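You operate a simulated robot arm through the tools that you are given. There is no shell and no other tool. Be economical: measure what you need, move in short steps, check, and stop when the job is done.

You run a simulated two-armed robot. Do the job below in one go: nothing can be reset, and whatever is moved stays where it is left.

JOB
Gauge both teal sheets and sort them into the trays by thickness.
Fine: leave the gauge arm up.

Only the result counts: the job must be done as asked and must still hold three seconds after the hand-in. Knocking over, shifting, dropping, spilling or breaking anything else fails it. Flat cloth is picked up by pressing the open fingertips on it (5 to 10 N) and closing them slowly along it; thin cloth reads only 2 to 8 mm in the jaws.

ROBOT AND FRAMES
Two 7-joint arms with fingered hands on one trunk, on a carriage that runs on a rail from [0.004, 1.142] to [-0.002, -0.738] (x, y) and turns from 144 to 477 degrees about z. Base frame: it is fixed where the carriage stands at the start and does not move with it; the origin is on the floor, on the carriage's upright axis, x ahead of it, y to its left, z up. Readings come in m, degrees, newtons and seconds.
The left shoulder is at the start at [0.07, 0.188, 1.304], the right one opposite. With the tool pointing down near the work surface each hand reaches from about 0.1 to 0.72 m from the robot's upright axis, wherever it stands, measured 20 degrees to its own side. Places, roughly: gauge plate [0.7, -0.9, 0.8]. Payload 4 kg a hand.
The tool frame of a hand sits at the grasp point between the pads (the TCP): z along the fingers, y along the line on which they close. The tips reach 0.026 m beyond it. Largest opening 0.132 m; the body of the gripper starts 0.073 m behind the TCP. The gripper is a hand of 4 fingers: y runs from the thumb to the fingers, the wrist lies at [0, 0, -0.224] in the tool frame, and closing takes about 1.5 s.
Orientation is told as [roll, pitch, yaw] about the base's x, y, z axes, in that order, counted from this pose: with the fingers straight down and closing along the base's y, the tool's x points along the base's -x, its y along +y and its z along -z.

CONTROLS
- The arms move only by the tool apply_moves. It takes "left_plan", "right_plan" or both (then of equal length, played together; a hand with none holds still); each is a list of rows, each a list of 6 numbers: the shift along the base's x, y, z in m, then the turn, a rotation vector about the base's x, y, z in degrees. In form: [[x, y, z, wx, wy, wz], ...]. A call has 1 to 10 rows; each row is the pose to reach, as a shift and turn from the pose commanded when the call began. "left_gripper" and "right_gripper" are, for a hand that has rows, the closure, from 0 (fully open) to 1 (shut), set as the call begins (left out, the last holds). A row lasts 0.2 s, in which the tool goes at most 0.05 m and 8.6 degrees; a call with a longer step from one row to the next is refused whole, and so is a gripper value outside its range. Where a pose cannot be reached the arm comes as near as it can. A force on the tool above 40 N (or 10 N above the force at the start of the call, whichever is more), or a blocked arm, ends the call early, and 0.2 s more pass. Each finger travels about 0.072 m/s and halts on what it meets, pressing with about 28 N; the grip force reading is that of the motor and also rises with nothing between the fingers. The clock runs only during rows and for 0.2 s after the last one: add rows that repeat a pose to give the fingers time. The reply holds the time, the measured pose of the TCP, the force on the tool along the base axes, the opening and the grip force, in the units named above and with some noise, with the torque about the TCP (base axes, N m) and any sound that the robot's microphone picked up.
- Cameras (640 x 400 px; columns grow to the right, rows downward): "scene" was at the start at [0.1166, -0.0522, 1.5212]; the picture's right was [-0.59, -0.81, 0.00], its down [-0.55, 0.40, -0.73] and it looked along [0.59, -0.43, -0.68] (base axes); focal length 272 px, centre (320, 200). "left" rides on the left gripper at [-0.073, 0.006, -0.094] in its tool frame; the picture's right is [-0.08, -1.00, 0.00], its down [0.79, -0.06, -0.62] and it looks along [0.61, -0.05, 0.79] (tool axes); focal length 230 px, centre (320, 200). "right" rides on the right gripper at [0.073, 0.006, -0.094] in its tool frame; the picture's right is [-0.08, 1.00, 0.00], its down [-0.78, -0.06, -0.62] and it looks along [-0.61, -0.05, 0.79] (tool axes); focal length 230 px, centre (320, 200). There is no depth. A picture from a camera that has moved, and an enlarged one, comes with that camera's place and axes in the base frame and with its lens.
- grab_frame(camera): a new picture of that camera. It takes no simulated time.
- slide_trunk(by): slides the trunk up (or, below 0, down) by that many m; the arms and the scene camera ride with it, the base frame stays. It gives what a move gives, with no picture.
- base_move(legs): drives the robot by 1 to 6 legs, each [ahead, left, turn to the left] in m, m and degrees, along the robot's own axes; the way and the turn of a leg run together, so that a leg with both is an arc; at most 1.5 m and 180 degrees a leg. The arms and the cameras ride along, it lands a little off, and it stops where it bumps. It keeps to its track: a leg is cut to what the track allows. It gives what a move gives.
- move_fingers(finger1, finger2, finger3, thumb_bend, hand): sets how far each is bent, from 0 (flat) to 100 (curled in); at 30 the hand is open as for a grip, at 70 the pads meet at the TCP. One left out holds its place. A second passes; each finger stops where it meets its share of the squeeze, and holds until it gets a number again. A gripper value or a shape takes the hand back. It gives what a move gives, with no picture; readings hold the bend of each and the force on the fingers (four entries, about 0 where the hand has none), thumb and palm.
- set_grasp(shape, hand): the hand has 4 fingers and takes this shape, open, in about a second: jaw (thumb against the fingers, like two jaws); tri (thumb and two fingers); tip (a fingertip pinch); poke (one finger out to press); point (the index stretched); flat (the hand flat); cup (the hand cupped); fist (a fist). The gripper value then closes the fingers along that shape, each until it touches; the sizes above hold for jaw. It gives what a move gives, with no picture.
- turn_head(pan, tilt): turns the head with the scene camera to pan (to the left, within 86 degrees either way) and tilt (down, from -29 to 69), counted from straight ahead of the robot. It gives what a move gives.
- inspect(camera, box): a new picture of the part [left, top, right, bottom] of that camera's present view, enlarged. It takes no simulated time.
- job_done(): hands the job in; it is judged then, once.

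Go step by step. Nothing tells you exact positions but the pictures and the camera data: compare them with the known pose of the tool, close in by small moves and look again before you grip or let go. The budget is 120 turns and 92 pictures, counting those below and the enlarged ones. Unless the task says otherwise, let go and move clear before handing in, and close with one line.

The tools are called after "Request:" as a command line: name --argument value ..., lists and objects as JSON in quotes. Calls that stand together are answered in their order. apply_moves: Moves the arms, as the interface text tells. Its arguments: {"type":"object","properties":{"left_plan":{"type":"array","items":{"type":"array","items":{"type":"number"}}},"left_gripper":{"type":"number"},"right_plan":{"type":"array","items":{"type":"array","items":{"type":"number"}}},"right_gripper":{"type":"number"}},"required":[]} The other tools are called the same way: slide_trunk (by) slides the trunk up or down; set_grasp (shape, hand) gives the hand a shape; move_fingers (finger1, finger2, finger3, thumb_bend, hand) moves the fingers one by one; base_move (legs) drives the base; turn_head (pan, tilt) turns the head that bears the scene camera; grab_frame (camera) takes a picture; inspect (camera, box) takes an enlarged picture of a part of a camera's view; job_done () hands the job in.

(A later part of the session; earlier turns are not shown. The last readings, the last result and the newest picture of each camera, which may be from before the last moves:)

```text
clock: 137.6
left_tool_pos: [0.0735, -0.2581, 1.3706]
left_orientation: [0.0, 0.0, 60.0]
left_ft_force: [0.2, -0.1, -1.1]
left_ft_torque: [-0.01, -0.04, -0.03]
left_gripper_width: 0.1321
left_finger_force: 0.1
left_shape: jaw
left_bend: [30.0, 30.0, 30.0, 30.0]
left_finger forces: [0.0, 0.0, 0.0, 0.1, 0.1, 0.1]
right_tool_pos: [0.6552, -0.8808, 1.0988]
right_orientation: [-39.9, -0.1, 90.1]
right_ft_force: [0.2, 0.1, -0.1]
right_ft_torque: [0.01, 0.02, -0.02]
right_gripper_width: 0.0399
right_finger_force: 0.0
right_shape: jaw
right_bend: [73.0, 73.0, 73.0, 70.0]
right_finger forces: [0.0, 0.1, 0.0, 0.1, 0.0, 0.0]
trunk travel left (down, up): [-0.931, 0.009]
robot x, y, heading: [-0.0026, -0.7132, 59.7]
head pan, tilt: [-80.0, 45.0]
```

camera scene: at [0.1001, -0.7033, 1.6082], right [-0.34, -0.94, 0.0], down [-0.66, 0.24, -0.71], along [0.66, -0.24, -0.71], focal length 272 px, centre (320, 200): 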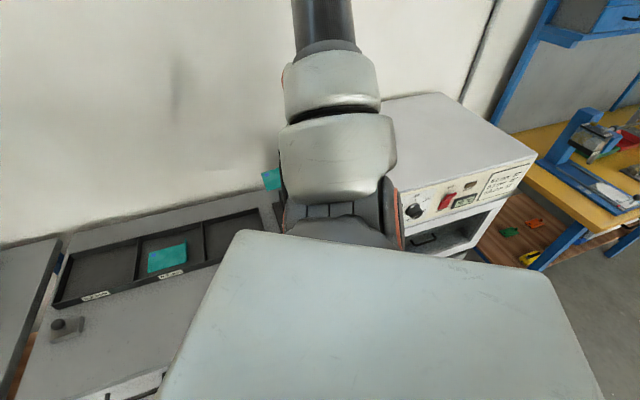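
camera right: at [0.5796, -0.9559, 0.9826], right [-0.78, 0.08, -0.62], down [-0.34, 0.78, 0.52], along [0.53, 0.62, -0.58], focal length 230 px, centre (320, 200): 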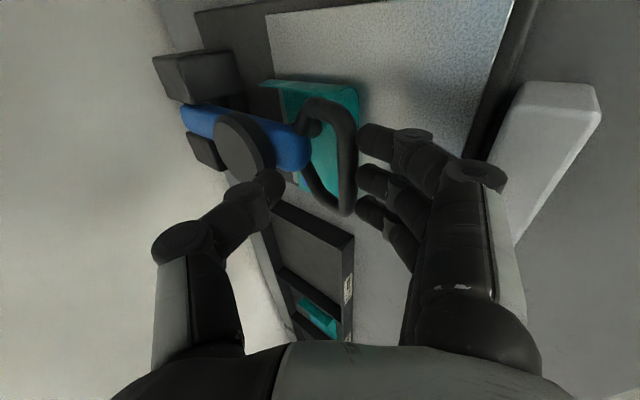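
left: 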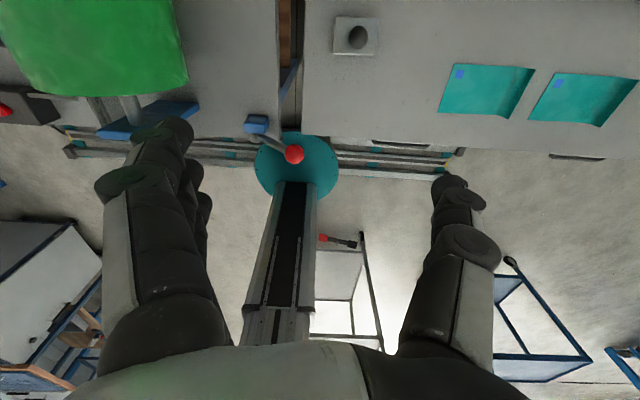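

Now descend to the stand-off pose 5 cm before the bar.

Request:
apply_moves --right_plan '[[-0.02, 0.006, -0.03, 0, 0, 0], [-0.045, 0.006, -0.065, 0, 0, 0], [-0.055, 0.006, -0.1, 0, 0, 0], [-0.055, 0.006, -0.13, 0, 0, 0], [-0.052, 0.006, -0.16, 0, 0, 0], [-0.045, 0.006, -0.18, 0, 0, 0], [-0.036, 0.006, -0.196, 0, 0, 0]]'

Request:
grab_frame --camera "right"

```text
clock: 139.2
left_tool_pos: [0.0754, -0.2579, 1.3694]
left_orientation: [0.0, 0.0, 60.0]
left_ft_force: [-0.7, -0.6, 0.7]
left_ft_torque: [0.0, -0.02, 0.03]
left_gripper_width: 0.1321
left_finger_force: 0.0
left_shape: jaw
left_bend: [30.0, 30.0, 30.0, 30.0]
left_finger forces: [0.0, 0.0, 0.0, 0.0, 0.0, 0.0]
right_tool_pos: [0.6571, -0.8943, 0.9288]
right_orientation: [-38.0, -0.7, 90.6]
right_ft_force: [0.8, -0.5, 0.1]
right_ft_torque: [-0.01, -0.02, 0.02]
right_gripper_width: 0.0397
right_finger_force: 0.1
right_shape: jaw
right_bend: [73.0, 73.0, 73.0, 70.0]
right_finger forces: [0.1, 0.0, 0.0, 0.0, 0.0, 0.1]
right hand out of reach, approached as far as the arm can: row 3, 4, 5, 6, 7
trunk travel left (down, up): [-0.931, 0.009]
robot x, y, heading: [-0.0006, -0.7154, 60.1]
head pan, tilt: [-80.0, 45.0]
```

```text
10 pictures are left
camera right: at [0.5959, -0.9684, 0.9992], right [-0.79, 0.08, -0.61], down [-0.34, 0.78, 0.53], along [0.52, 0.63, -0.58], focal length 230 px, centre (320, 200)
```

right: 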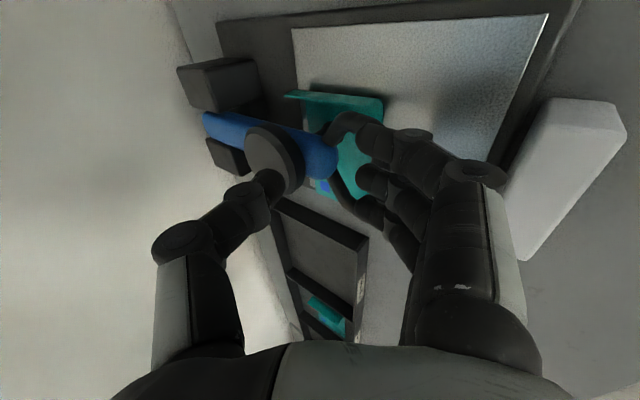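

Higher trunk makes it worse, so I'll back up and go lower with the trunk instead.

Request:
apply_moves --right_plan '[[0, 0, 0.04, 0, 0, 0], [0, 0.005, 0.08, 0, 0, 0], [0, 0.01, 0.12, 0, 0, 0], [0, 0.019, 0.16, 0, 0, 0], [0, 0.019, 0.2, 0, 0, 0]]'

Request:
slide_trunk --by -0.14

Request:
apply_moves --right_plan '[[-0.02, 0, 0.0, 0, 0, 0], [-0.045, 0, -0.0, 0, 0, 0], [-0.055, 0, -0.02, 0, 0, 0]]'

```text
clock: 140.4
left_tool_pos: [0.0735, -0.2579, 1.3694]
left_orientation: [-0.2, 0.0, 60.0]
left_ft_force: [0.6, 1.1, 0.8]
left_ft_torque: [0.0, -0.04, 0.02]
left_gripper_width: 0.132
left_finger_force: 0.0
left_shape: jaw
left_bend: [30.0, 30.0, 30.0, 30.0]
left_finger forces: [0.0, 0.0, 0.1, 0.0, 0.0, 0.0]
right_tool_pos: [0.656, -0.8747, 1.1287]
right_orientation: [-39.9, -0.1, 90.0]
right_ft_force: [0.0, -0.6, 0.2]
right_ft_torque: [0.0, 0.01, 0.0]
right_gripper_width: 0.0394
right_finger_force: 0.0
right_shape: jaw
right_bend: [73.0, 73.0, 73.0, 70.0]
right_finger forces: [0.0, 0.0, 0.0, 0.0, 0.0, 0.0]
trunk travel left (down, up): [-0.931, 0.009]
robot x, y, heading: [-0.0053, -0.7127, 59.9]
head pan, tilt: [-80.0, 45.0]
```

```text
clock: 142.1
left_tool_pos: [0.0747, -0.2573, 1.2299]
left_orientation: [0.0, 0.0, 60.0]
left_ft_force: [0.1, -0.2, 0.0]
left_ft_torque: [-0.02, 0.0, -0.02]
left_gripper_width: 0.1322
left_finger_force: 0.1
left_shape: jaw
left_bend: [30.0, 30.0, 30.0, 30.0]
left_finger forces: [0.1, 0.1, 0.0, 0.1, 0.0, 0.0]
right_tool_pos: [0.6562, -0.874, 0.9872]
right_orientation: [-39.9, -0.2, 90.0]
right_ft_force: [-1.0, 0.8, -1.3]
right_ft_torque: [-0.01, -0.01, 0.02]
right_gripper_width: 0.0397
right_finger_force: 0.0
right_shape: jaw
right_bend: [73.0, 73.0, 73.0, 70.0]
right_finger forces: [0.0, 0.0, 0.0, 0.1, 0.0, 0.0]
trunk travel left (down, up): [-0.791, 0.149]
robot x, y, heading: [-0.0019, -0.7162, 60.0]
head pan, tilt: [-80.0, 45.0]
```

```text
clock: 142.9
left_tool_pos: [0.0742, -0.2569, 1.2292]
left_orientation: [0.0, 0.0, 59.9]
left_ft_force: [1.5, 0.2, 0.5]
left_ft_torque: [0.0, 0.01, -0.01]
left_gripper_width: 0.1317
left_finger_force: 0.1
left_shape: jaw
left_bend: [30.0, 30.0, 30.0, 30.0]
left_finger forces: [0.0, 0.1, 0.0, 0.0, 0.1, 0.1]
right_tool_pos: [0.6004, -0.8735, 0.9689]
right_orientation: [-40.0, -0.1, 90.0]
right_ft_force: [0.8, 0.2, 0.0]
right_ft_torque: [-0.03, 0.0, 0.03]
right_gripper_width: 0.0397
right_finger_force: 0.0
right_shape: jaw
right_bend: [73.0, 73.0, 73.0, 70.0]
right_finger forces: [0.1, 0.0, 0.0, 0.1, 0.0, 0.0]
trunk travel left (down, up): [-0.791, 0.149]
robot x, y, heading: [-0.0014, -0.7174, 59.7]
head pan, tilt: [-80.0, 45.0]
```

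Reachable now. Go to the stand-off, then to the grip position.

Request:
apply_moves --right_plan '[[0, -0.001, -0.03, 0, 0, 0], [0.008, -0.001, -0.05, 0, 0, 0], [0.02, -0.001, -0.068, 0, 0, 0], [0.02, -0.001, -0.068, 0, 0, 0]]'

Request:
grab_frame --camera "right"

```text
clock: 143.9
left_tool_pos: [0.0727, -0.2577, 1.2307]
left_orientation: [0.0, 0.0, 60.0]
left_ft_force: [0.4, 0.0, 0.4]
left_ft_torque: [-0.02, 0.02, -0.02]
left_gripper_width: 0.132
left_finger_force: 0.1
left_shape: jaw
left_bend: [30.0, 30.0, 30.0, 30.0]
left_finger forces: [0.0, 0.0, 0.0, 0.0, 0.0, 0.1]
right_tool_pos: [0.6205, -0.8772, 0.8998]
right_orientation: [-39.8, 0.0, 90.0]
right_ft_force: [-0.7, 0.8, 0.4]
right_ft_torque: [-0.01, 0.01, -0.03]
right_gripper_width: 0.0398
right_finger_force: 0.0
right_shape: jaw
right_bend: [73.0, 73.0, 73.0, 70.0]
right_finger forces: [0.0, 0.1, 0.0, 0.0, 0.1, 0.0]
trunk travel left (down, up): [-0.791, 0.149]
robot x, y, heading: [-0.0051, -0.7131, 59.9]
head pan, tilt: [-80.0, 45.0]
```

```text
9 pictures are left
camera right: at [0.5567, -0.9498, 0.9679], right [-0.76, 0.08, -0.64], down [-0.35, 0.78, 0.51], along [0.54, 0.62, -0.57], focal length 230 px, centre (320, 200)
```

right: 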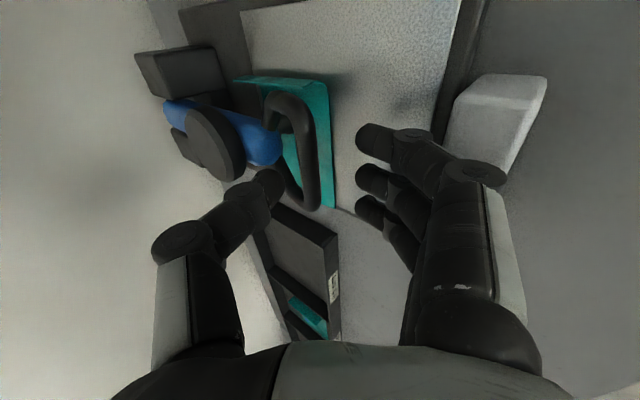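

Same picture as the first time. Advance, close, and lift along a slightly tighter arc.

Request:
apply_moves --right_plan '[[0.011, 0, -0.01, 0, 0, 0], [0.022, 0.001, -0.02, 0, 0, 0], [0.022, 0.001, -0.02, 0, 0, 0]]'

Request:
apply_moves --right_plan '[[0, 0, 0, 0, 0, 0], [0, 0, 0, 0, 0, 0], [0, 0, 0, 0, 0, 0], [0, 0, 0, 0, 0, 0]]' --right_gripper 1.0

Request:
apply_moves --right_plan '[[0.002, 0, 0.02, 0, 0, 0], [0.008, 0, 0.045, 0, 0, 0], [0.02, 0, 0.0765, 0, 0, 0], [0.038, 0, 0.106, 0, 0, 0], [0.061, 0, 0.132, 0, 0, 0], [0.088, 0, 0.153, 0, 0, 0]]'

Request:
grab_frame --camera "right"

```text
clock: 144.7
left_tool_pos: [0.0744, -0.257, 1.2302]
left_orientation: [0.0, 0.0, 60.0]
left_ft_force: [-0.6, -0.4, 0.6]
left_ft_torque: [0.0, 0.02, -0.01]
left_gripper_width: 0.1318
left_finger_force: 0.1
left_shape: jaw
left_bend: [30.0, 30.0, 30.0, 30.0]
left_finger forces: [0.0, 0.1, 0.1, 0.1, 0.1, 0.0]
right_tool_pos: [0.6426, -0.8745, 0.88]
right_orientation: [-40.0, 0.0, 90.0]
right_ft_force: [0.8, 0.4, -0.3]
right_ft_torque: [-0.04, -0.03, -0.04]
right_gripper_width: 0.0398
right_finger_force: 0.1
right_shape: jaw
right_bend: [73.0, 73.0, 73.0, 70.0]
right_finger forces: [0.0, 0.0, 0.0, 0.0, 0.1, 0.0]
trunk travel left (down, up): [-0.791, 0.149]
robot x, y, heading: [-0.0028, -0.7165, 60.0]
head pan, tilt: [-80.0, 45.0]
```

```text
clock: 145.7
left_tool_pos: [0.0763, -0.2585, 1.2308]
left_orientation: [0.1, 0.1, 60.0]
left_ft_force: [0.4, 0.2, 0.8]
left_ft_torque: [0.0, 0.01, -0.02]
left_gripper_width: 0.1316
left_finger_force: 0.0
left_shape: jaw
left_bend: [30.0, 30.0, 30.0, 30.0]
left_finger forces: [0.0, 0.0, 0.0, 0.0, 0.1, 0.0]
right_tool_pos: [0.6437, -0.8749, 0.8788]
right_orientation: [-39.9, -0.1, 89.9]
right_ft_force: [7.5, -0.1, -2.7]
right_ft_torque: [0.0, 0.02, 0.02]
right_gripper_width: 0.0
right_finger_force: 28.0
right_shape: jaw
right_bend: [65.0, 65.0, 64.0, 72.0]
right_finger forces: [6.2, 6.6, 6.3, 0.0, 24.4, 0.1]
trunk travel left (down, up): [-0.791, 0.149]
robot x, y, heading: [-0.0037, -0.7149, 59.7]
head pan, tilt: [-80.0, 45.0]
```

```text
clock: 147.1
left_tool_pos: [0.0776, -0.2577, 1.2302]
left_orientation: [0.1, 0.1, 60.0]
left_ft_force: [0.8, 0.3, -0.1]
left_ft_torque: [0.0, 0.04, -0.02]
left_gripper_width: 0.1319
left_finger_force: 0.0
left_shape: jaw
left_bend: [30.0, 30.0, 30.0, 30.0]
left_finger forces: [0.0, 0.1, 0.1, 0.0, 0.0, 0.0]
right_tool_pos: [0.7322, -0.8755, 1.0291]
right_orientation: [-39.6, 0.0, 90.0]
right_ft_force: [5.5, -6.5, -11.8]
right_ft_torque: [-0.07, 0.32, 0.04]
right_gripper_width: 0.0002
right_finger_force: 28.6
right_shape: jaw
right_bend: [66.0, 65.0, 65.0, 72.0]
right_finger forces: [6.6, 0.0, 11.3, 0.0, 26.0, 0.0]
trunk travel left (down, up): [-0.791, 0.149]
robot x, y, heading: [-0.0035, -0.7154, 60.0]
head pan, tilt: [-80.0, 45.0]
```

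```text
8 pictures are left
camera right: at [0.6688, -0.9481, 1.0991], right [-0.77, 0.08, -0.64], down [-0.35, 0.78, 0.51], along [0.54, 0.61, -0.57], focal length 230 px, centre (320, 200)
```

right: 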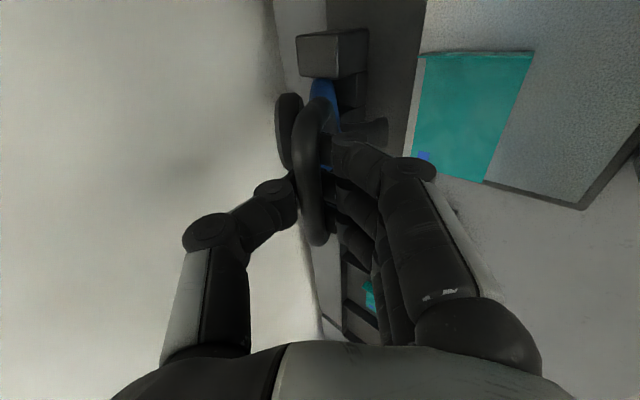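

Rising nicely with low force. Continue to past vertical.

Request:
apply_moves --right_plan '[[0.03, 0, 0.0155, 0, 0, 0], [0.05, 0, 0.022, 0, 0, 0], [0.075, 0, 0.029, 0, 0, 0], [0.097, 0, 0.033, 0, 0, 0], [0.12, 0, 0.036, 0, 0, 0], [0.147, 0, 0.035, 0, 0, 0], [0.172, 0, 0.033, 0, 0, 0]]'

Request:
move_fingers --hand "right" --finger1 58 --finger2 58 --finger3 58 --thumb_bend 62

Request:
grab_frame --camera "right"

```text
clock: 148.7
left_tool_pos: [0.0757, -0.2576, 1.2298]
left_orientation: [0.1, 0.0, 60.1]
left_ft_force: [0.6, 0.1, -0.2]
left_ft_torque: [-0.01, 0.01, -0.03]
left_gripper_width: 0.132
left_finger_force: 0.0
left_shape: jaw
left_bend: [30.0, 30.0, 30.0, 30.0]
left_finger forces: [0.1, 0.1, 0.0, 0.1, 0.0, 0.1]
right_tool_pos: [0.906, -0.8754, 1.0628]
right_orientation: [-39.7, 0.0, 90.1]
right_ft_force: [-2.4, -1.3, -8.1]
right_ft_torque: [-0.02, 0.46, 0.13]
right_gripper_width: 0.0
right_finger_force: 28.4
right_shape: jaw
right_bend: [69.0, 64.0, 68.0, 72.0]
right_finger forces: [11.7, 0.0, 13.6, 0.1, 25.6, 0.0]
trunk travel left (down, up): [-0.791, 0.149]
robot x, y, heading: [-0.0043, -0.7172, 59.8]
head pan, tilt: [-80.0, 45.0]
```

```text
clock: 149.7
left_tool_pos: [0.0695, -0.257, 1.2301]
left_orientation: [-0.1, -0.2, 60.0]
left_ft_force: [-0.3, -0.6, -0.4]
left_ft_torque: [-0.03, -0.04, -0.01]
left_gripper_width: 0.132
left_finger_force: 0.0
left_shape: jaw
left_bend: [30.0, 30.0, 30.0, 30.0]
left_finger forces: [0.1, 0.1, 0.0, 0.1, 0.0, 0.0]
right_tool_pos: [0.9014, -0.8765, 1.0695]
right_orientation: [-40.2, -0.1, 90.0]
right_ft_force: [3.6, -2.6, 28.9]
right_ft_torque: [-0.13, 0.33, 0.01]
right_gripper_width: 0.0271
right_finger_force: 17.1
right_shape: fingers
right_bend: [64.0, 59.0, 64.0, 62.0]
right_finger forces: [15.6, 1.7, 16.4, 0.0, 0.0, 0.0]
trunk travel left (down, up): [-0.791, 0.149]
robot x, y, heading: [-0.005, -0.7129, 59.9]
head pan, tilt: [-80.0, 45.0]
```

```text
7 pictures are left
camera right: at [0.8364, -0.9492, 1.1373], right [-0.76, 0.08, -0.64], down [-0.35, 0.78, 0.51], along [0.54, 0.62, -0.57], focal length 230 px, centre (320, 200)
```

right: 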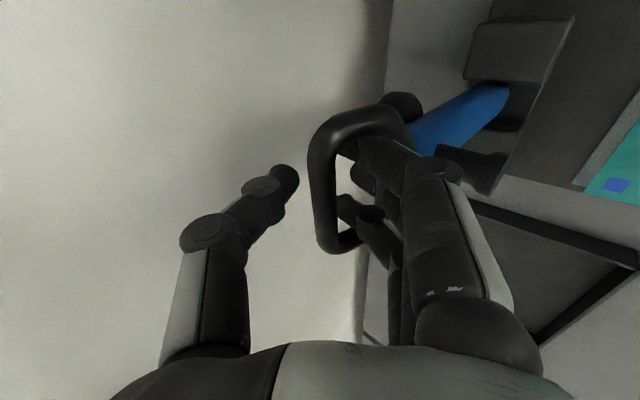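

Arm is leaning back at rest. Withdraw in the way that worked: up a bit, straighten fingers, then out along the tool axis.

Request:
apply_moves --right_plan '[[0.003, 0, 0.008, 0, 0, 0], [0.005, 0, 0.015, 0, 0, 0], [0.007, 0, 0.022, 0, 0, 0]]'

Request:
move_fingers --hand "right" --finger1 40 --finger2 40 --finger3 40

Request:
grab_frame --camera "right"

```text
clock: 150.5
left_tool_pos: [0.0757, -0.2588, 1.2306]
left_orientation: [0.1, 0.1, 60.1]
left_ft_force: [0.0, 0.4, 0.7]
left_ft_torque: [0.04, 0.01, -0.04]
left_gripper_width: 0.1316
left_finger_force: 0.2
left_shape: jaw
left_bend: [30.0, 30.0, 30.0, 30.0]
left_finger forces: [0.2, 0.0, 0.0, 0.1, 0.0, 0.1]
right_tool_pos: [0.9114, -0.8759, 1.084]
right_orientation: [-39.6, 0.0, 89.9]
right_ft_force: [-0.3, -4.1, -10.1]
right_ft_torque: [-0.18, -0.21, 0.06]
right_gripper_width: 0.0444
right_finger_force: 7.2
right_shape: fingers
right_bend: [55.0, 57.0, 54.0, 62.0]
right_finger forces: [5.0, 0.1, 9.2, 0.0, 0.0, 0.0]
trunk travel left (down, up): [-0.791, 0.149]
robot x, y, heading: [-0.0033, -0.7146, 60.0]
head pan, tilt: [-80.0, 45.0]
```

```text
clock: 151.5
left_tool_pos: [0.0718, -0.2586, 1.2299]
left_orientation: [-0.1, -0.1, 60.1]
left_ft_force: [0.9, -0.2, -0.3]
left_ft_torque: [0.02, 0.01, 0.0]
left_gripper_width: 0.132
left_finger_force: 0.1
left_shape: jaw
left_bend: [30.0, 30.0, 30.0, 30.0]
left_finger forces: [0.1, 0.0, 0.0, 0.1, 0.0, 0.0]
right_tool_pos: [0.9082, -0.8757, 1.091]
right_orientation: [-40.1, -0.1, 90.0]
right_ft_force: [1.6, -6.2, 17.4]
right_ft_torque: [-0.23, 0.42, 0.21]
right_gripper_width: 0.0613
right_finger_force: 14.9
right_shape: fingers
right_bend: [44.0, 43.0, 44.0, 62.0]
right_finger forces: [10.0, 3.7, 15.9, 0.0, 0.1, 0.1]
trunk travel left (down, up): [-0.791, 0.149]
robot x, y, heading: [0.001, -0.7156, 59.8]
head pan, tilt: [-80.0, 45.0]
```

```text
6 pictures are left
camera right: at [0.8441, -0.9491, 1.1585], right [-0.76, 0.08, -0.64], down [-0.35, 0.78, 0.51], along [0.54, 0.62, -0.57], focal length 230 px, centre (320, 200)
```

right: 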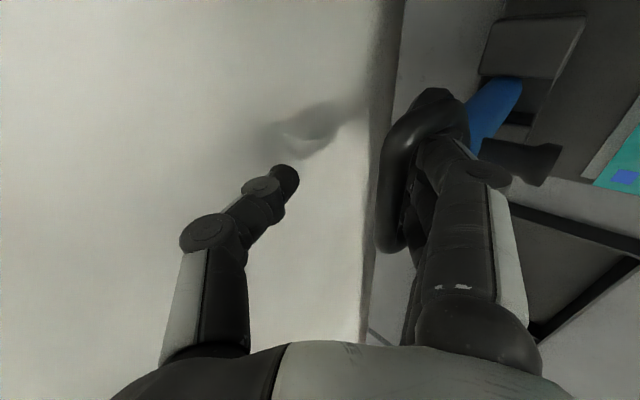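

Pushing back 2 cm, then straighten the fingers fully and withdraw as before.

Request:
apply_moves --right_plan '[[0.012, 0, 0.003, 0, 0, 0], [0.024, 0, 0.006, 0, 0, 0]]'

Request:
move_fingers --hand "right" --finger1 25 --finger2 25 --finger3 25

Request:
apply_moves --right_plan '[[-0.006, 0, 0.01, 0, 0, 0], [-0.014, 0, 0.02, 0, 0, 0], [-0.022, 0, 0.03, 0, 0, 0], [-0.03, 0, 0.042, 0, 0, 0]]'

Request:
grab_frame --camera "right"

```text
clock: 152.1
left_tool_pos: [0.0748, -0.259, 1.23]
left_orientation: [-0.1, -0.1, 60.0]
left_ft_force: [-0.1, -0.4, -0.8]
left_ft_torque: [0.0, -0.01, -0.02]
left_gripper_width: 0.1315
left_finger_force: 0.0
left_shape: jaw
left_bend: [30.0, 30.0, 30.0, 30.0]
left_finger forces: [0.0, 0.1, 0.0, 0.1, 0.0, 0.1]
right_tool_pos: [0.9334, -0.8753, 1.092]
right_orientation: [-39.7, 0.0, 90.2]
right_ft_force: [-0.2, -5.4, -4.7]
right_ft_torque: [-0.25, -0.23, 0.23]
right_gripper_width: 0.0683
right_finger_force: 7.5
right_shape: fingers
right_bend: [40.0, 40.0, 40.0, 62.0]
right_finger forces: [5.3, 0.0, 10.5, 0.0, 0.0, 0.0]
trunk travel left (down, up): [-0.791, 0.149]
robot x, y, heading: [-0.0002, -0.7158, 59.6]
head pan, tilt: [-80.0, 45.0]
```

```text
clock: 153.1
left_tool_pos: [0.0733, -0.2586, 1.2311]
left_orientation: [0.0, 0.0, 60.0]
left_ft_force: [0.4, 0.0, 0.0]
left_ft_torque: [-0.01, 0.01, -0.03]
left_gripper_width: 0.132
left_finger_force: 0.0
left_shape: jaw
left_bend: [30.0, 30.0, 30.0, 30.0]
left_finger forces: [0.1, 0.0, 0.1, 0.1, 0.1, 0.0]
right_tool_pos: [0.9344, -0.8762, 1.0959]
right_orientation: [-40.2, -0.1, 90.1]
right_ft_force: [5.5, -6.1, 16.7]
right_ft_torque: [-0.2, 0.14, 0.33]
right_gripper_width: 0.0803
right_finger_force: 30.8
right_shape: fingers
right_bend: [32.0, 34.0, 33.0, 62.0]
right_finger forces: [20.0, 13.1, 27.9, 0.1, 0.0, 0.0]
trunk travel left (down, up): [-0.791, 0.149]
robot x, y, heading: [-0.0014, -0.7141, 59.8]
head pan, tilt: [-80.0, 45.0]
```

```text
clock: 153.8
left_tool_pos: [0.0773, -0.2579, 1.2295]
left_orientation: [0.2, 0.2, 60.1]
left_ft_force: [-0.5, -0.1, 0.0]
left_ft_torque: [-0.04, -0.01, 0.0]
left_gripper_width: 0.1321
left_finger_force: 0.0
left_shape: jaw
left_bend: [30.0, 30.0, 30.0, 30.0]
left_finger forces: [0.0, 0.0, 0.0, 0.0, 0.0, 0.0]
right_tool_pos: [0.9191, -0.8745, 1.1004]
right_orientation: [-38.7, 0.5, 90.4]
right_ft_force: [5.4, -2.1, -40.3]
right_ft_torque: [0.24, -3.5, 0.1]
right_gripper_width: 0.0802
right_finger_force: 45.2
right_shape: fingers
right_bend: [35.0, 27.0, 34.0, 62.0]
right_finger forces: [50.2, 2.2, 37.3, 0.0, 0.0, 0.0]
trunk travel left (down, up): [-0.791, 0.149]
robot x, y, heading: [-0.0019, -0.7163, 60.2]
head pan, tilt: [-80.0, 45.0]
stopped in row 3 (right hand): the force on the tool passed its limit at 47 N (the readings are from after the stop); the commanded pose is now the measured one
```

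```text
5 pictures are left
camera right: at [0.8572, -0.9481, 1.1707], right [-0.78, 0.07, -0.62], down [-0.34, 0.79, 0.51], along [0.53, 0.61, -0.59], focal length 230 px, centre (320, 200)
```

right: 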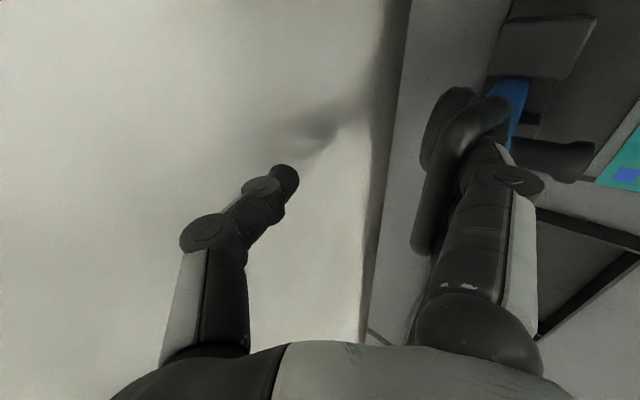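

Outer fingers hook the bar. I'll relieve, relax the fingers, pitch the hand further forward (so fingers point straight through the loop), then back out.

Request:
apply_moves --right_plan '[[0.003, 0, -0.006, 0, 0, 0], [0.006, 0, -0.01, 0, 0, 0]]'

Request:
move_fingers --hand "right" --finger1 40 --finger2 40 --finger3 40

Request:
apply_moves --right_plan '[[-0.003, 0, 0.003, 0, -5, 0], [-0.006, 0, 0.005, 0, -10, 0], [-0.01, 0, 0.008, 0, -15, 0], [-0.014, 0, 0.01, 0, -20, 0]]'

```text
clock: 154.3
left_tool_pos: [0.0744, -0.2582, 1.2298]
left_orientation: [0.0, 0.0, 60.0]
left_ft_force: [-0.2, -0.3, 0.0]
left_ft_torque: [-0.02, 0.02, 0.01]
left_gripper_width: 0.1319
left_finger_force: 0.0
left_shape: jaw
left_bend: [30.0, 30.0, 30.0, 30.0]
left_finger forces: [0.1, 0.1, 0.0, 0.0, 0.0, 0.0]
right_tool_pos: [0.9233, -0.8754, 1.101]
right_orientation: [-39.5, 0.2, 90.2]
right_ft_force: [1.1, -3.8, 2.9]
right_ft_torque: [-0.24, -0.44, 0.19]
right_gripper_width: 0.0809
right_finger_force: 38.5
right_shape: fingers
right_bend: [34.0, 28.0, 32.0, 62.0]
right_finger forces: [30.5, 20.1, 26.0, 0.0, 0.0, 0.0]
trunk travel left (down, up): [-0.791, 0.149]
robot x, y, heading: [-0.0012, -0.717, 59.8]
head pan, tilt: [-80.0, 45.0]
```

```text
clock: 155.3
left_tool_pos: [0.0748, -0.2595, 1.2298]
left_orientation: [0.1, 0.0, 60.0]
left_ft_force: [-0.4, -0.1, -0.4]
left_ft_torque: [0.0, -0.01, -0.01]
left_gripper_width: 0.1314
left_finger_force: 0.0
left_shape: jaw
left_bend: [30.0, 30.0, 30.0, 30.0]
left_finger forces: [0.0, 0.0, 0.0, 0.1, 0.0, 0.0]
right_tool_pos: [0.9238, -0.8762, 1.0971]
right_orientation: [-39.2, 0.2, 90.2]
right_ft_force: [-0.3, -4.7, -10.5]
right_ft_torque: [-0.24, -0.4, 0.18]
right_gripper_width: 0.0707
right_finger_force: 9.3
right_shape: fingers
right_bend: [38.0, 39.0, 38.0, 62.0]
right_finger forces: [6.3, 1.2, 11.0, 0.1, 0.0, 0.0]
trunk travel left (down, up): [-0.791, 0.149]
robot x, y, heading: [-0.0004, -0.7159, 59.8]
head pan, tilt: [-80.0, 45.0]
```

```text
clock: 156.3
left_tool_pos: [0.0751, -0.2601, 1.2317]
left_orientation: [0.1, 0.1, 60.1]
left_ft_force: [1.0, -0.4, -0.6]
left_ft_torque: [-0.01, 0.02, -0.01]
left_gripper_width: 0.132
left_finger_force: 0.1
left_shape: jaw
left_bend: [30.0, 30.0, 30.0, 30.0]
left_finger forces: [0.0, 0.1, 0.1, 0.0, 0.0, 0.0]
right_tool_pos: [0.9099, -0.8764, 1.1087]
right_orientation: [-59.4, 0.1, 90.1]
right_ft_force: [-0.7, -8.4, -3.5]
right_ft_torque: [-0.52, 0.0, 0.16]
right_gripper_width: 0.0699
right_finger_force: 8.0
right_shape: fingers
right_bend: [38.0, 40.0, 38.0, 62.0]
right_finger forces: [4.0, 0.0, 12.1, 0.0, 0.0, 0.0]
trunk travel left (down, up): [-0.791, 0.149]
robot x, y, heading: [-0.0023, -0.7173, 59.8]
head pan, tilt: [-80.0, 45.0]
```

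Forces low. Back out along the finger direction with a slight y relief.

Request:
apply_moves --right_plan '[[0, -0.003, -0.004, 0, 0, 0], [-0.01, -0.004, -0.002, 0, 0, 0], [-0.02, -0.004, 0.001, 0, 0, 0], [-0.03, -0.004, 0.006, 0, 0, 0], [-0.045, -0.004, 0.012, 0, 0, 0], [-0.06, -0.004, 0.02, 0, 0, 0]]'

```text
clock: 157.8
left_tool_pos: [0.079, -0.2583, 1.2304]
left_orientation: [0.2, 0.2, 60.1]
left_ft_force: [-1.1, 0.0, 0.0]
left_ft_torque: [-0.04, -0.01, -0.01]
left_gripper_width: 0.1317
left_finger_force: 0.1
left_shape: jaw
left_bend: [30.0, 30.0, 30.0, 30.0]
left_finger forces: [0.1, 0.0, 0.0, 0.1, 0.1, 0.1]
right_tool_pos: [0.8527, -0.8757, 1.1166]
right_orientation: [-58.4, 0.2, 90.4]
right_ft_force: [7.3, 2.3, -34.7]
right_ft_torque: [0.29, -1.4, -0.01]
right_gripper_width: 0.0762
right_finger_force: 19.4
right_shape: fingers
right_bend: [35.0, 35.0, 36.0, 62.0]
right_finger forces: [18.9, 6.5, 13.5, 0.0, 0.0, 0.0]
trunk travel left (down, up): [-0.791, 0.149]
robot x, y, heading: [0.0003, -0.7191, 60.0]
head pan, tilt: [-80.0, 45.0]
stopped in row 6 (right hand): the force on the tool passed its limit at 43 N (the readings are from after the stop); the commanded pose is now the measured one
```

Still hooked, with the arm dragged along. Look before continuing.

Request:
grab_frame --camera "right"

```text
4 pictures are left
camera right: at [0.7706, -0.9494, 1.1627], right [-0.53, 0.07, -0.85], down [-0.5, 0.78, 0.37], along [0.69, 0.62, -0.38], focal length 230 px, centre (320, 200)
```

right: 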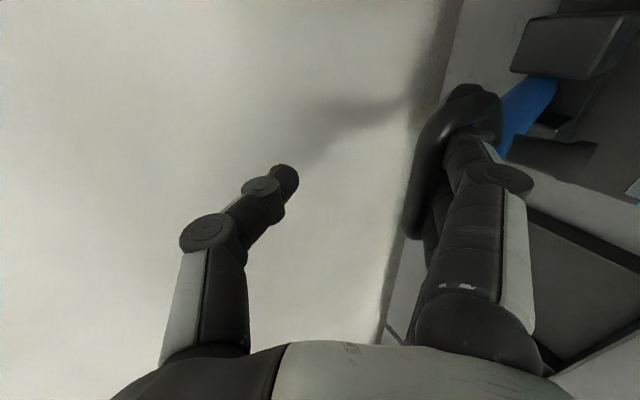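

The bar is just 16 mm from the fingertips. Push the arm back past vertical, flatten the fingers more, then pull straight back (and slightly down) instead of up.

Request:
apply_moves --right_plan '[[0.015, 0, -0.008, 0, 0, 0], [0.035, 0, -0.01, 0, 0, 0], [0.055, 0, -0.014, 0, 0, 0], [0.066, 0, -0.018, 0, 0, 0]]'

Request:
move_fingers --hand "right" --finger1 15 --finger2 15 --finger3 15

```text
clock: 158.8
left_tool_pos: [0.0737, -0.2565, 1.2308]
left_orientation: [-0.1, 0.0, 60.0]
left_ft_force: [0.0, 0.5, 0.3]
left_ft_torque: [-0.01, 0.0, 0.0]
left_gripper_width: 0.1322
left_finger_force: 0.0
left_shape: jaw
left_bend: [30.0, 30.0, 30.0, 30.0]
left_finger forces: [0.0, 0.1, 0.0, 0.0, 0.0, 0.1]
right_tool_pos: [0.9157, -0.8764, 1.1082]
right_orientation: [-59.0, 0.2, 90.3]
right_ft_force: [1.7, 0.3, 4.9]
right_ft_torque: [0.07, 0.07, -0.04]
right_gripper_width: 0.0653
right_finger_force: 7.9
right_shape: fingers
right_bend: [41.0, 40.0, 42.0, 62.0]
right_finger forces: [8.6, 0.1, 7.2, 0.1, 0.1, 0.0]
trunk travel left (down, up): [-0.791, 0.149]
robot x, y, heading: [-0.0022, -0.716, 60.0]
head pan, tilt: [-80.0, 45.0]
```

```text
clock: 159.8
left_tool_pos: [0.0668, -0.2563, 1.2307]
left_orientation: [-0.3, -0.2, 60.0]
left_ft_force: [0.3, 0.9, 0.3]
left_ft_torque: [-0.02, 0.04, 0.01]
left_gripper_width: 0.1321
left_finger_force: 0.0
left_shape: jaw
left_bend: [30.0, 30.0, 30.0, 30.0]
left_finger forces: [0.0, 0.0, 0.0, 0.0, 0.0, 0.0]
right_tool_pos: [0.9119, -0.8752, 1.1144]
right_orientation: [-59.4, 0.2, 90.3]
right_ft_force: [4.9, -0.9, 37.6]
right_ft_torque: [-0.05, 0.82, 0.08]
right_gripper_width: 0.0833
right_finger_force: 22.4
right_shape: fingers
right_bend: [28.0, 26.0, 29.0, 62.0]
right_finger forces: [13.8, 14.6, 15.6, 0.1, 0.1, 0.0]
trunk travel left (down, up): [-0.791, 0.149]
robot x, y, heading: [-0.0022, -0.7162, 59.7]
head pan, tilt: [-80.0, 45.0]
```

Fingers now press the lower side of the loop rather than the bar. Ease up slightly and pull straight back.

Request:
apply_moves --right_plan '[[0, 0, 0.005, 0, 0, 0], [-0.008, 0, 0.006, 0, 0, 0], [-0.018, 0, 0.007, 0, 0, 0], [-0.03, 0, 0.008, 0, 0, 0], [-0.042, 0, 0.009, 0, 0, 0]]'

```text
clock: 161.0
left_tool_pos: [0.0721, -0.2566, 1.2297]
left_orientation: [-0.1, 0.0, 59.9]
left_ft_force: [-0.8, 0.0, 0.0]
left_ft_torque: [-0.01, 0.03, -0.03]
left_gripper_width: 0.132
left_finger_force: 0.0
left_shape: jaw
left_bend: [30.0, 30.0, 30.0, 30.0]
left_finger forces: [0.0, 0.0, 0.0, 0.1, 0.0, 0.1]
right_tool_pos: [0.8725, -0.8768, 1.1162]
right_orientation: [-58.9, 0.2, 90.4]
right_ft_force: [2.8, 2.1, 6.2]
right_ft_torque: [0.07, -0.68, -0.11]
right_gripper_width: 0.0886
right_finger_force: 30.3
right_shape: fingers
right_bend: [27.0, 23.0, 27.0, 62.0]
right_finger forces: [29.1, 7.9, 23.2, 0.1, 0.0, 0.0]
trunk travel left (down, up): [-0.791, 0.149]
robot x, y, heading: [-0.0007, -0.7165, 60.0]
head pan, tilt: [-80.0, 45.0]
```

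The outer fingers wedge in the loop's taper. I'll push back again, set fingers to a force-free bend, then withdraw.

Request:
apply_moves --right_plan '[[0.015, 0, -0.001, 0, 0, 0], [0.03, 0, -0.003, 0, 0, 0], [0.045, 0, -0.006, 0, 0, 0]]'

Request:
move_fingers --hand "right" --finger1 30 --finger2 30 --finger3 30

```text
clock: 161.8
left_tool_pos: [0.0692, -0.2579, 1.2301]
left_orientation: [-0.2, -0.1, 60.0]
left_ft_force: [0.9, -0.1, -0.4]
left_ft_torque: [0.0, 0.01, -0.01]
left_gripper_width: 0.132
left_finger_force: 0.1
left_shape: jaw
left_bend: [30.0, 30.0, 30.0, 30.0]
left_finger forces: [0.0, 0.1, 0.1, 0.0, 0.0, 0.1]
right_tool_pos: [0.9158, -0.8757, 1.1143]
right_orientation: [-59.3, 0.3, 90.3]
right_ft_force: [2.9, -1.6, 32.3]
right_ft_torque: [-0.12, 0.92, 0.09]
right_gripper_width: 0.0877
right_finger_force: 19.8
right_shape: fingers
right_bend: [24.0, 24.0, 24.0, 62.0]
right_finger forces: [10.3, 18.1, 11.2, 0.1, 0.1, 0.0]
trunk travel left (down, up): [-0.791, 0.149]
robot x, y, heading: [-0.0021, -0.7187, 59.9]
head pan, tilt: [-80.0, 45.0]
```

```text
clock: 162.8
left_tool_pos: [0.0727, -0.2573, 1.2304]
left_orientation: [-0.2, 0.1, 60.0]
left_ft_force: [-0.5, -0.8, 0.6]
left_ft_torque: [0.01, 0.01, 0.01]
left_gripper_width: 0.1319
left_finger_force: 0.2
left_shape: jaw
left_bend: [30.0, 30.0, 30.0, 30.0]
left_finger forces: [0.0, 0.0, 0.0, 0.0, 0.1, 0.0]
right_tool_pos: [0.9184, -0.8747, 1.1111]
right_orientation: [-58.9, 0.2, 90.3]
right_ft_force: [0.6, -1.4, 4.1]
right_ft_torque: [-0.11, 0.08, 0.03]
right_gripper_width: 0.0805
right_finger_force: 6.9
right_shape: fingers
right_bend: [32.0, 30.0, 32.0, 62.0]
right_finger forces: [6.5, 0.0, 7.9, 0.0, 0.1, 0.0]
trunk travel left (down, up): [-0.791, 0.149]
robot x, y, heading: [0.0005, -0.7183, 60.0]
head pan, tilt: [-80.0, 45.0]
```

Forces small. Try withdrawing exactly along the tool axis in fine steps.

Request:
apply_moves --right_plan '[[-0.005, 0, 0.003, 0, 0, 0], [-0.012, 0, 0.0065, 0, 0, 0], [-0.02, 0, 0.0105, 0, 0, 0], [-0.028, 0, 0.015, 0, 0, 0]]'

```text
clock: 163.8
left_tool_pos: [0.0765, -0.2582, 1.2305]
left_orientation: [0.0, 0.1, 60.2]
left_ft_force: [-0.1, 0.5, -0.4]
left_ft_torque: [0.03, 0.0, 0.01]
left_gripper_width: 0.1317
left_finger_force: 0.0
left_shape: jaw
left_bend: [30.0, 30.0, 30.0, 30.0]
left_finger forces: [0.0, 0.1, 0.0, 0.0, 0.2, 0.1]
right_tool_pos: [0.8931, -0.875, 1.1215]
right_orientation: [-58.6, 0.2, 90.3]
right_ft_force: [0.1, 1.3, -18.3]
right_ft_torque: [0.19, -0.73, -0.03]
right_gripper_width: 0.0884
right_finger_force: 10.1
right_shape: fingers
right_bend: [26.0, 28.0, 26.0, 62.0]
right_finger forces: [9.8, 2.8, 7.5, 0.0, 0.1, 0.0]
trunk travel left (down, up): [-0.791, 0.149]
robot x, y, heading: [-0.0054, -0.7167, 59.8]
head pan, tilt: [-80.0, 45.0]
```

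Now the bar bears on the fingers from above; open them a bit more here and pull back slightly downward.

Request:
move_fingers --hand "right" --finger1 20 --finger2 20 --finger3 20

Request:
apply_moves --right_plan '[[-0.004, 0, -0.002, 0, 0, 0], [-0.012, 0, -0.003, 0, 0, 0], [-0.02, 0, -0.003, 0, 0, 0], [-0.03, 0, -0.003, 0, 0, 0]]'

Request:
grab_frame --camera "right"

```text
clock: 164.8
left_tool_pos: [0.0756, -0.2583, 1.2301]
left_orientation: [0.0, 0.1, 60.0]
left_ft_force: [-0.3, 0.1, -0.4]
left_ft_torque: [0.02, 0.01, 0.02]
left_gripper_width: 0.1321
left_finger_force: 0.0
left_shape: jaw
left_bend: [30.0, 30.0, 30.0, 30.0]
left_finger forces: [0.1, 0.1, 0.0, 0.0, 0.1, 0.1]
right_tool_pos: [0.8922, -0.8757, 1.124]
right_orientation: [-58.7, 0.2, 90.2]
right_ft_force: [1.9, 3.3, -8.8]
right_ft_torque: [0.27, -0.72, -0.09]
right_gripper_width: 0.0933
right_finger_force: 17.0
right_shape: fingers
right_bend: [22.0, 19.0, 21.0, 62.0]
right_finger forces: [19.6, 0.7, 13.1, 0.0, 0.0, 0.0]
trunk travel left (down, up): [-0.791, 0.149]
robot x, y, heading: [-0.0004, -0.715, 59.9]
head pan, tilt: [-80.0, 45.0]
```

```text
clock: 165.8
left_tool_pos: [0.0769, -0.2571, 1.2298]
left_orientation: [0.1, 0.1, 60.0]
left_ft_force: [0.1, -0.2, 0.4]
left_ft_torque: [-0.01, 0.03, 0.0]
left_gripper_width: 0.1318
left_finger_force: 0.0
left_shape: jaw
left_bend: [30.0, 30.0, 30.0, 30.0]
left_finger forces: [0.0, 0.0, 0.0, 0.0, 0.0, 0.0]
right_tool_pos: [0.8624, -0.8766, 1.1198]
right_orientation: [-58.7, 0.2, 90.3]
right_ft_force: [5.9, 3.7, -15.1]
right_ft_torque: [0.34, -1.45, -0.13]
right_gripper_width: 0.0893
right_finger_force: 29.1
right_shape: fingers
right_bend: [28.0, 20.0, 26.0, 62.0]
right_finger forces: [35.0, 0.0, 23.4, 0.0, 0.1, 0.0]
trunk travel left (down, up): [-0.791, 0.149]
robot x, y, heading: [-0.0032, -0.7146, 60.0]
head pan, tilt: [-80.0, 45.0]
```

```text
3 pictures are left
camera right: at [0.7809, -0.949, 1.1643], right [-0.52, 0.07, -0.85], down [-0.5, 0.78, 0.37], along [0.69, 0.62, -0.37], focal length 230 px, centre (320, 200)
```

right: 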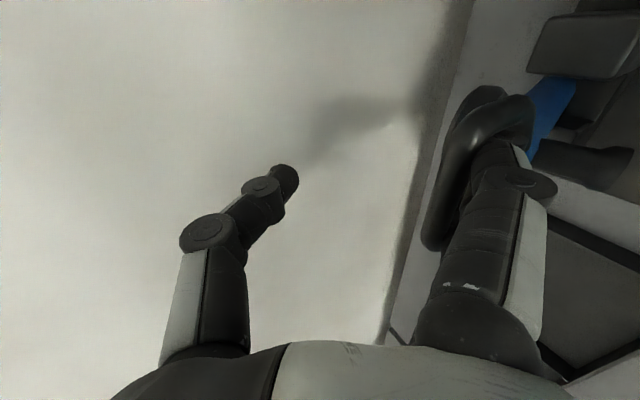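

I'll replicate the release that worked the first time: fingers back to ~50, pitch back to 40°, push to the same hand position, and then straighten and withdraw.

Request:
move_fingers --hand "right" --finger1 45 --finger2 45 --finger3 45

Request:
apply_moves --right_plan '[[0.015, 0, -0.003, 0, 0, 0], [0.03, 0, -0.006, 0, 4, 0], [0.045, 0, -0.01, 0, 9, 0], [0.06, 0, -0.017, 0, 14, 0], [0.076, 0, -0.026, 0, 18.7, 0]]'

Request:
move_fingers --hand "right" --finger1 57 --finger2 55 --finger3 57 --thumb_bend 65

```text
clock: 166.8
left_tool_pos: [0.0801, -0.2576, 1.2288]
left_orientation: [0.2, 0.1, 60.0]
left_ft_force: [-0.7, 0.6, -0.6]
left_ft_torque: [0.01, -0.02, -0.02]
left_gripper_width: 0.1319
left_finger_force: 0.0
left_shape: jaw
left_bend: [30.0, 30.0, 30.0, 30.0]
left_finger forces: [0.1, 0.0, 0.0, 0.0, 0.1, 0.0]
right_tool_pos: [0.8651, -0.8759, 1.1185]
right_orientation: [-58.6, 0.3, 90.3]
right_ft_force: [2.9, 4.4, -32.7]
right_ft_torque: [0.34, -0.81, -0.02]
right_gripper_width: 0.0717
right_finger_force: 17.4
right_shape: fingers
right_bend: [37.0, 39.0, 38.0, 62.0]
right_finger forces: [15.5, 8.1, 10.5, 0.0, 0.0, 0.0]
trunk travel left (down, up): [-0.791, 0.149]
robot x, y, heading: [-0.0052, -0.7138, 60.0]
head pan, tilt: [-80.0, 45.0]
```

```text
clock: 168.0
left_tool_pos: [0.0761, -0.2579, 1.229]
left_orientation: [0.0, 0.1, 60.0]
left_ft_force: [-0.2, 0.6, 0.1]
left_ft_torque: [-0.03, 0.03, 0.0]
left_gripper_width: 0.1316
left_finger_force: 0.1
left_shape: jaw
left_bend: [30.0, 30.0, 30.0, 30.0]
left_finger forces: [0.0, 0.0, 0.1, 0.1, 0.0, 0.0]
right_tool_pos: [0.9373, -0.8757, 1.0973]
right_orientation: [-40.1, 0.1, 90.4]
right_ft_force: [1.4, -0.6, 0.6]
right_ft_torque: [-0.01, 0.0, 0.06]
right_gripper_width: 0.0603
right_finger_force: 7.7
right_shape: fingers
right_bend: [44.0, 45.0, 45.0, 62.0]
right_finger forces: [7.4, 0.2, 8.1, 0.0, 0.0, 0.0]
trunk travel left (down, up): [-0.791, 0.149]
robot x, y, heading: [-0.0016, -0.7163, 60.1]
head pan, tilt: [-80.0, 45.0]
```

```text
clock: 169.0
left_tool_pos: [0.0757, -0.2583, 1.2302]
left_orientation: [0.1, 0.0, 60.1]
left_ft_force: [-0.4, 0.3, -0.2]
left_ft_torque: [0.02, -0.01, -0.02]
left_gripper_width: 0.1318
left_finger_force: 0.2
left_shape: jaw
left_bend: [30.0, 30.0, 30.0, 30.0]
left_finger forces: [0.0, 0.0, 0.0, 0.0, 0.0, 0.0]
right_tool_pos: [0.9365, -0.8753, 1.0949]
right_orientation: [-39.9, 0.1, 90.4]
right_ft_force: [-8.9, -1.5, -20.1]
right_ft_torque: [0.0, -0.05, 0.02]
right_gripper_width: 0.0502
right_finger_force: 14.1
right_shape: fingers
right_bend: [49.0, 49.0, 49.0, 65.0]
right_finger forces: [11.2, 6.9, 10.8, 0.0, 0.0, 0.1]
trunk travel left (down, up): [-0.791, 0.149]
robot x, y, heading: [-0.0035, -0.7118, 60.2]
head pan, tilt: [-80.0, 45.0]
```

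Neutral finger bend here is ~46. I'll set that and withdraw along the actual finger direction in small force-checked steps.

Request:
move_fingers --hand "right" --finger1 46 --finger2 46 --finger3 46

Request:
apply_moves --right_plan '[[-0.005, 0, 0.0025, 0, 0, 0], [-0.01, 0, 0.005, 0, 0, 0], [-0.014, 0, 0.007, 0, 0, 0]]'

```text
clock: 170.0
left_tool_pos: [0.0734, -0.2583, 1.2303]
left_orientation: [0.1, 0.0, 60.0]
left_ft_force: [0.1, 0.0, -0.7]
left_ft_torque: [0.01, 0.02, -0.01]
left_gripper_width: 0.1319
left_finger_force: 0.0
left_shape: jaw
left_bend: [30.0, 30.0, 30.0, 30.0]
left_finger forces: [0.1, 0.0, 0.1, 0.0, 0.0, 0.0]
right_tool_pos: [0.9366, -0.8775, 1.0974]
right_orientation: [-40.2, 0.0, 90.5]
right_ft_force: [-0.1, -3.1, -0.9]
right_ft_torque: [-0.08, -0.01, 0.07]
right_gripper_width: 0.0545
right_finger_force: 8.9
right_shape: fingers
right_bend: [46.0, 45.0, 46.0, 65.0]
right_finger forces: [7.4, 0.3, 9.6, 0.0, 0.1, 0.0]
trunk travel left (down, up): [-0.791, 0.149]
robot x, y, heading: [-0.0024, -0.7132, 60.1]
head pan, tilt: [-80.0, 45.0]
```

```text
clock: 170.8
left_tool_pos: [0.0746, -0.2571, 1.2306]
left_orientation: [-0.1, 0.0, 60.1]
left_ft_force: [0.6, -0.1, 0.5]
left_ft_torque: [0.0, -0.02, 0.01]
left_gripper_width: 0.1318
left_finger_force: 0.0
left_shape: jaw
left_bend: [30.0, 30.0, 30.0, 30.0]
left_finger forces: [0.0, 0.0, 0.1, 0.1, 0.1, 0.1]
right_tool_pos: [0.9243, -0.8764, 1.102]
right_orientation: [-40.1, 0.1, 90.4]
right_ft_force: [-0.6, -1.2, -8.9]
right_ft_torque: [0.03, -0.24, 0.03]
right_gripper_width: 0.0568
right_finger_force: 10.2
right_shape: fingers
right_bend: [44.0, 45.0, 45.0, 65.0]
right_finger forces: [10.1, 1.9, 9.4, 0.0, 0.0, 0.0]
trunk travel left (down, up): [-0.791, 0.149]
robot x, y, heading: [-0.0006, -0.7117, 60.0]
head pan, tilt: [-80.0, 45.0]
```

The wedge comes from the steep finger angle. I'll pitch the hand to ~70° about the bar so the fingers pass squarely through the loop, then see the contact forces.

Request:
apply_moves --right_plan '[[-0.002, 0, 0.003, 0, -6, 0], [-0.006, 0, 0.006, 0, -12, 0], [-0.01, 0, 0.009, 0, -18, 0], [-0.014, 0, 0.011, 0, -24, 0], [-0.018, 0, 0.012, 0, -30, 0], [-0.008, 0, 0.011, 0, -30, 0]]'

Request:
move_fingers --hand "right" --finger1 43 --finger2 43 --finger3 43

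```text
clock: 172.2
left_tool_pos: [0.0759, -0.2577, 1.2303]
left_orientation: [0.0, 0.1, 60.1]
left_ft_force: [0.3, 0.7, -0.8]
left_ft_torque: [0.05, 0.01, 0.0]
left_gripper_width: 0.1319
left_finger_force: 0.0
left_shape: jaw
left_bend: [30.0, 30.0, 30.0, 30.0]
left_finger forces: [0.1, 0.1, 0.0, 0.1, 0.1, 0.1]
right_tool_pos: [0.9157, -0.8759, 1.1117]
right_orientation: [-70.1, 0.3, 90.2]
right_ft_force: [-2.4, 7.2, -10.9]
right_ft_torque: [0.45, 0.16, -0.1]
right_gripper_width: 0.0629
right_finger_force: 12.1
right_shape: fingers
right_bend: [41.0, 41.0, 41.0, 65.0]
right_finger forces: [12.7, 4.6, 7.0, 0.1, 0.0, 0.0]
right hand out of reach, approached as far as the arm can: row 5
trunk travel left (down, up): [-0.791, 0.149]
robot x, y, heading: [-0.0035, -0.7162, 59.9]
head pan, tilt: [-80.0, 45.0]
```

```text
clock: 173.2
left_tool_pos: [0.0739, -0.2576, 1.2285]
left_orientation: [-0.1, 0.1, 60.0]
left_ft_force: [-0.4, 0.1, -0.1]
left_ft_torque: [0.02, -0.04, 0.01]
left_gripper_width: 0.132
left_finger_force: 0.0
left_shape: jaw
left_bend: [30.0, 30.0, 30.0, 30.0]
left_finger forces: [0.0, 0.0, 0.0, 0.0, 0.0, 0.0]
right_tool_pos: [0.9163, -0.8758, 1.1131]
right_orientation: [-70.2, 0.3, 90.3]
right_ft_force: [-1.0, 3.7, -5.5]
right_ft_torque: [0.24, 0.08, 0.0]
right_gripper_width: 0.0637
right_finger_force: 10.0
right_shape: fingers
right_bend: [40.0, 40.0, 41.0, 65.0]
right_finger forces: [10.3, 2.7, 7.2, 0.0, 0.1, 0.0]
trunk travel left (down, up): [-0.791, 0.149]
robot x, y, heading: [-0.0008, -0.7169, 59.9]
head pan, tilt: [-80.0, 45.0]
```

Light loads now. Lower 3 mm, relieve y, and pull straight back.

Request:
apply_moves --right_plan '[[0, 0.002, -0.004, 0, 0, 0], [-0.008, 0.002, -0.004, 0, 0, 0], [-0.018, 0.002, -0.005, 0, 0, 0], [-0.03, 0.002, -0.006, 0, 0, 0]]'

```text
clock: 174.2
left_tool_pos: [0.0723, -0.2591, 1.2315]
left_orientation: [0.0, 0.0, 60.0]
left_ft_force: [-0.3, 0.8, -0.5]
left_ft_torque: [-0.03, -0.01, 0.01]
left_gripper_width: 0.1319
left_finger_force: 0.1
left_shape: jaw
left_bend: [30.0, 30.0, 30.0, 30.0]
left_finger forces: [0.0, 0.0, 0.0, 0.1, 0.0, 0.0]
right_tool_pos: [0.8828, -0.8752, 1.1082]
right_orientation: [-70.4, 0.3, 90.2]
right_ft_force: [0.6, -5.2, 7.6]
right_ft_torque: [-0.31, -0.01, 0.03]
right_gripper_width: 0.0543
right_finger_force: 7.4
right_shape: fingers
right_bend: [46.0, 43.0, 46.0, 65.0]
right_finger forces: [4.7, 0.0, 10.9, 0.1, 0.0, 0.0]
trunk travel left (down, up): [-0.791, 0.149]
robot x, y, heading: [-0.0008, -0.7152, 59.7]
head pan, tilt: [-80.0, 45.0]
```

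The arm simply follows since it's nearly balanced there. Upward is the direction the hinge resists, so I'll push it back to rest, make the fingers steep (small tilt) and slide them up past the bar.

Request:
apply_moves --right_plan '[[0.012, 0, 0.0, 0, 6, 0], [0.024, 0, -0.001, 0, 12, 0], [0.034, 0, -0.003, 0, 18, 0], [0.044, 0, -0.006, 0, 24, 0], [0.054, 0, -0.01, 0, 30, 0]]'

Request:
move_fingers --hand "right" --finger1 36 --finger2 30 --finger3 36 --thumb_bend 70

Request:
apply_moves --right_plan '[[0.003, 0, 0.004, 0, 4, 0], [0.006, 0, 0.008, 0, 8, 0], [0.008, 0, 0.012, 0, 12, 0], [0.009, 0, 0.016, 0, 15, 0]]'

```text
clock: 175.4
left_tool_pos: [0.0741, -0.2578, 1.2314]
left_orientation: [0.0, 0.0, 60.0]
left_ft_force: [0.1, -0.7, 0.4]
left_ft_torque: [-0.01, 0.02, 0.03]
left_gripper_width: 0.1322
left_finger_force: 0.0
left_shape: jaw
left_bend: [30.0, 30.0, 30.0, 30.0]
left_finger forces: [0.0, 0.0, 0.0, 0.0, 0.0, 0.0]
right_tool_pos: [0.9395, -0.876, 1.097]
right_orientation: [-40.0, 0.2, 90.5]
right_ft_force: [1.7, -8.9, 2.2]
right_ft_torque: [-0.37, -0.05, 0.25]
right_gripper_width: 0.0569
right_finger_force: 7.7
right_shape: fingers
right_bend: [44.0, 43.0, 45.0, 65.0]
right_finger forces: [4.0, 0.1, 12.1, 0.0, 0.1, 0.1]
trunk travel left (down, up): [-0.791, 0.149]
robot x, y, heading: [-0.0046, -0.7166, 60.0]
head pan, tilt: [-80.0, 45.0]
```

```text
clock: 176.4
left_tool_pos: [0.0724, -0.2595, 1.23]
left_orientation: [-0.1, -0.1, 59.9]
left_ft_force: [0.7, -0.3, -0.1]
left_ft_torque: [0.04, -0.01, 0.01]
left_gripper_width: 0.1318
left_finger_force: 0.0
left_shape: jaw
left_bend: [30.0, 30.0, 30.0, 30.0]
left_finger forces: [0.1, 0.0, 0.1, 0.1, 0.1, 0.1]
right_tool_pos: [0.9373, -0.875, 1.0991]
right_orientation: [-40.3, 0.0, 90.4]
right_ft_force: [2.5, -9.3, 11.9]
right_ft_torque: [-0.26, 0.24, 0.32]
right_gripper_width: 0.058
right_finger_force: 8.7
right_shape: fingers
right_bend: [39.0, 30.0, 41.0, 70.0]
right_finger forces: [4.1, 0.0, 13.4, 0.1, 0.1, 0.0]
trunk travel left (down, up): [-0.791, 0.149]
robot x, y, heading: [-0.001, -0.7149, 59.6]
head pan, tilt: [-80.0, 45.0]
```

```text
clock: 177.4
left_tool_pos: [0.07, -0.2556, 1.2306]
left_orientation: [-0.1, 0.0, 60.1]
left_ft_force: [-0.6, 0.0, 0.0]
left_ft_torque: [-0.02, -0.05, 0.0]
left_gripper_width: 0.132
left_finger_force: 0.1
left_shape: jaw
left_bend: [30.0, 30.0, 30.0, 30.0]
left_finger forces: [0.0, 0.1, 0.0, 0.0, 0.0, 0.0]
right_tool_pos: [0.9449, -0.8708, 1.1178]
right_orientation: [-25.4, -0.1, 90.5]
right_ft_force: [-0.8, 0.2, -0.1]
right_ft_torque: [-0.02, -0.02, 0.0]
right_gripper_width: 0.0628
right_finger_force: 0.0
right_shape: fingers
right_bend: [36.0, 30.0, 36.0, 70.0]
right_finger forces: [0.0, 0.0, 0.0, 0.1, 0.0, 0.0]
trunk travel left (down, up): [-0.791, 0.149]
robot x, y, heading: [-0.0048, -0.714, 60.2]
head pan, tilt: [-80.0, 45.0]
```

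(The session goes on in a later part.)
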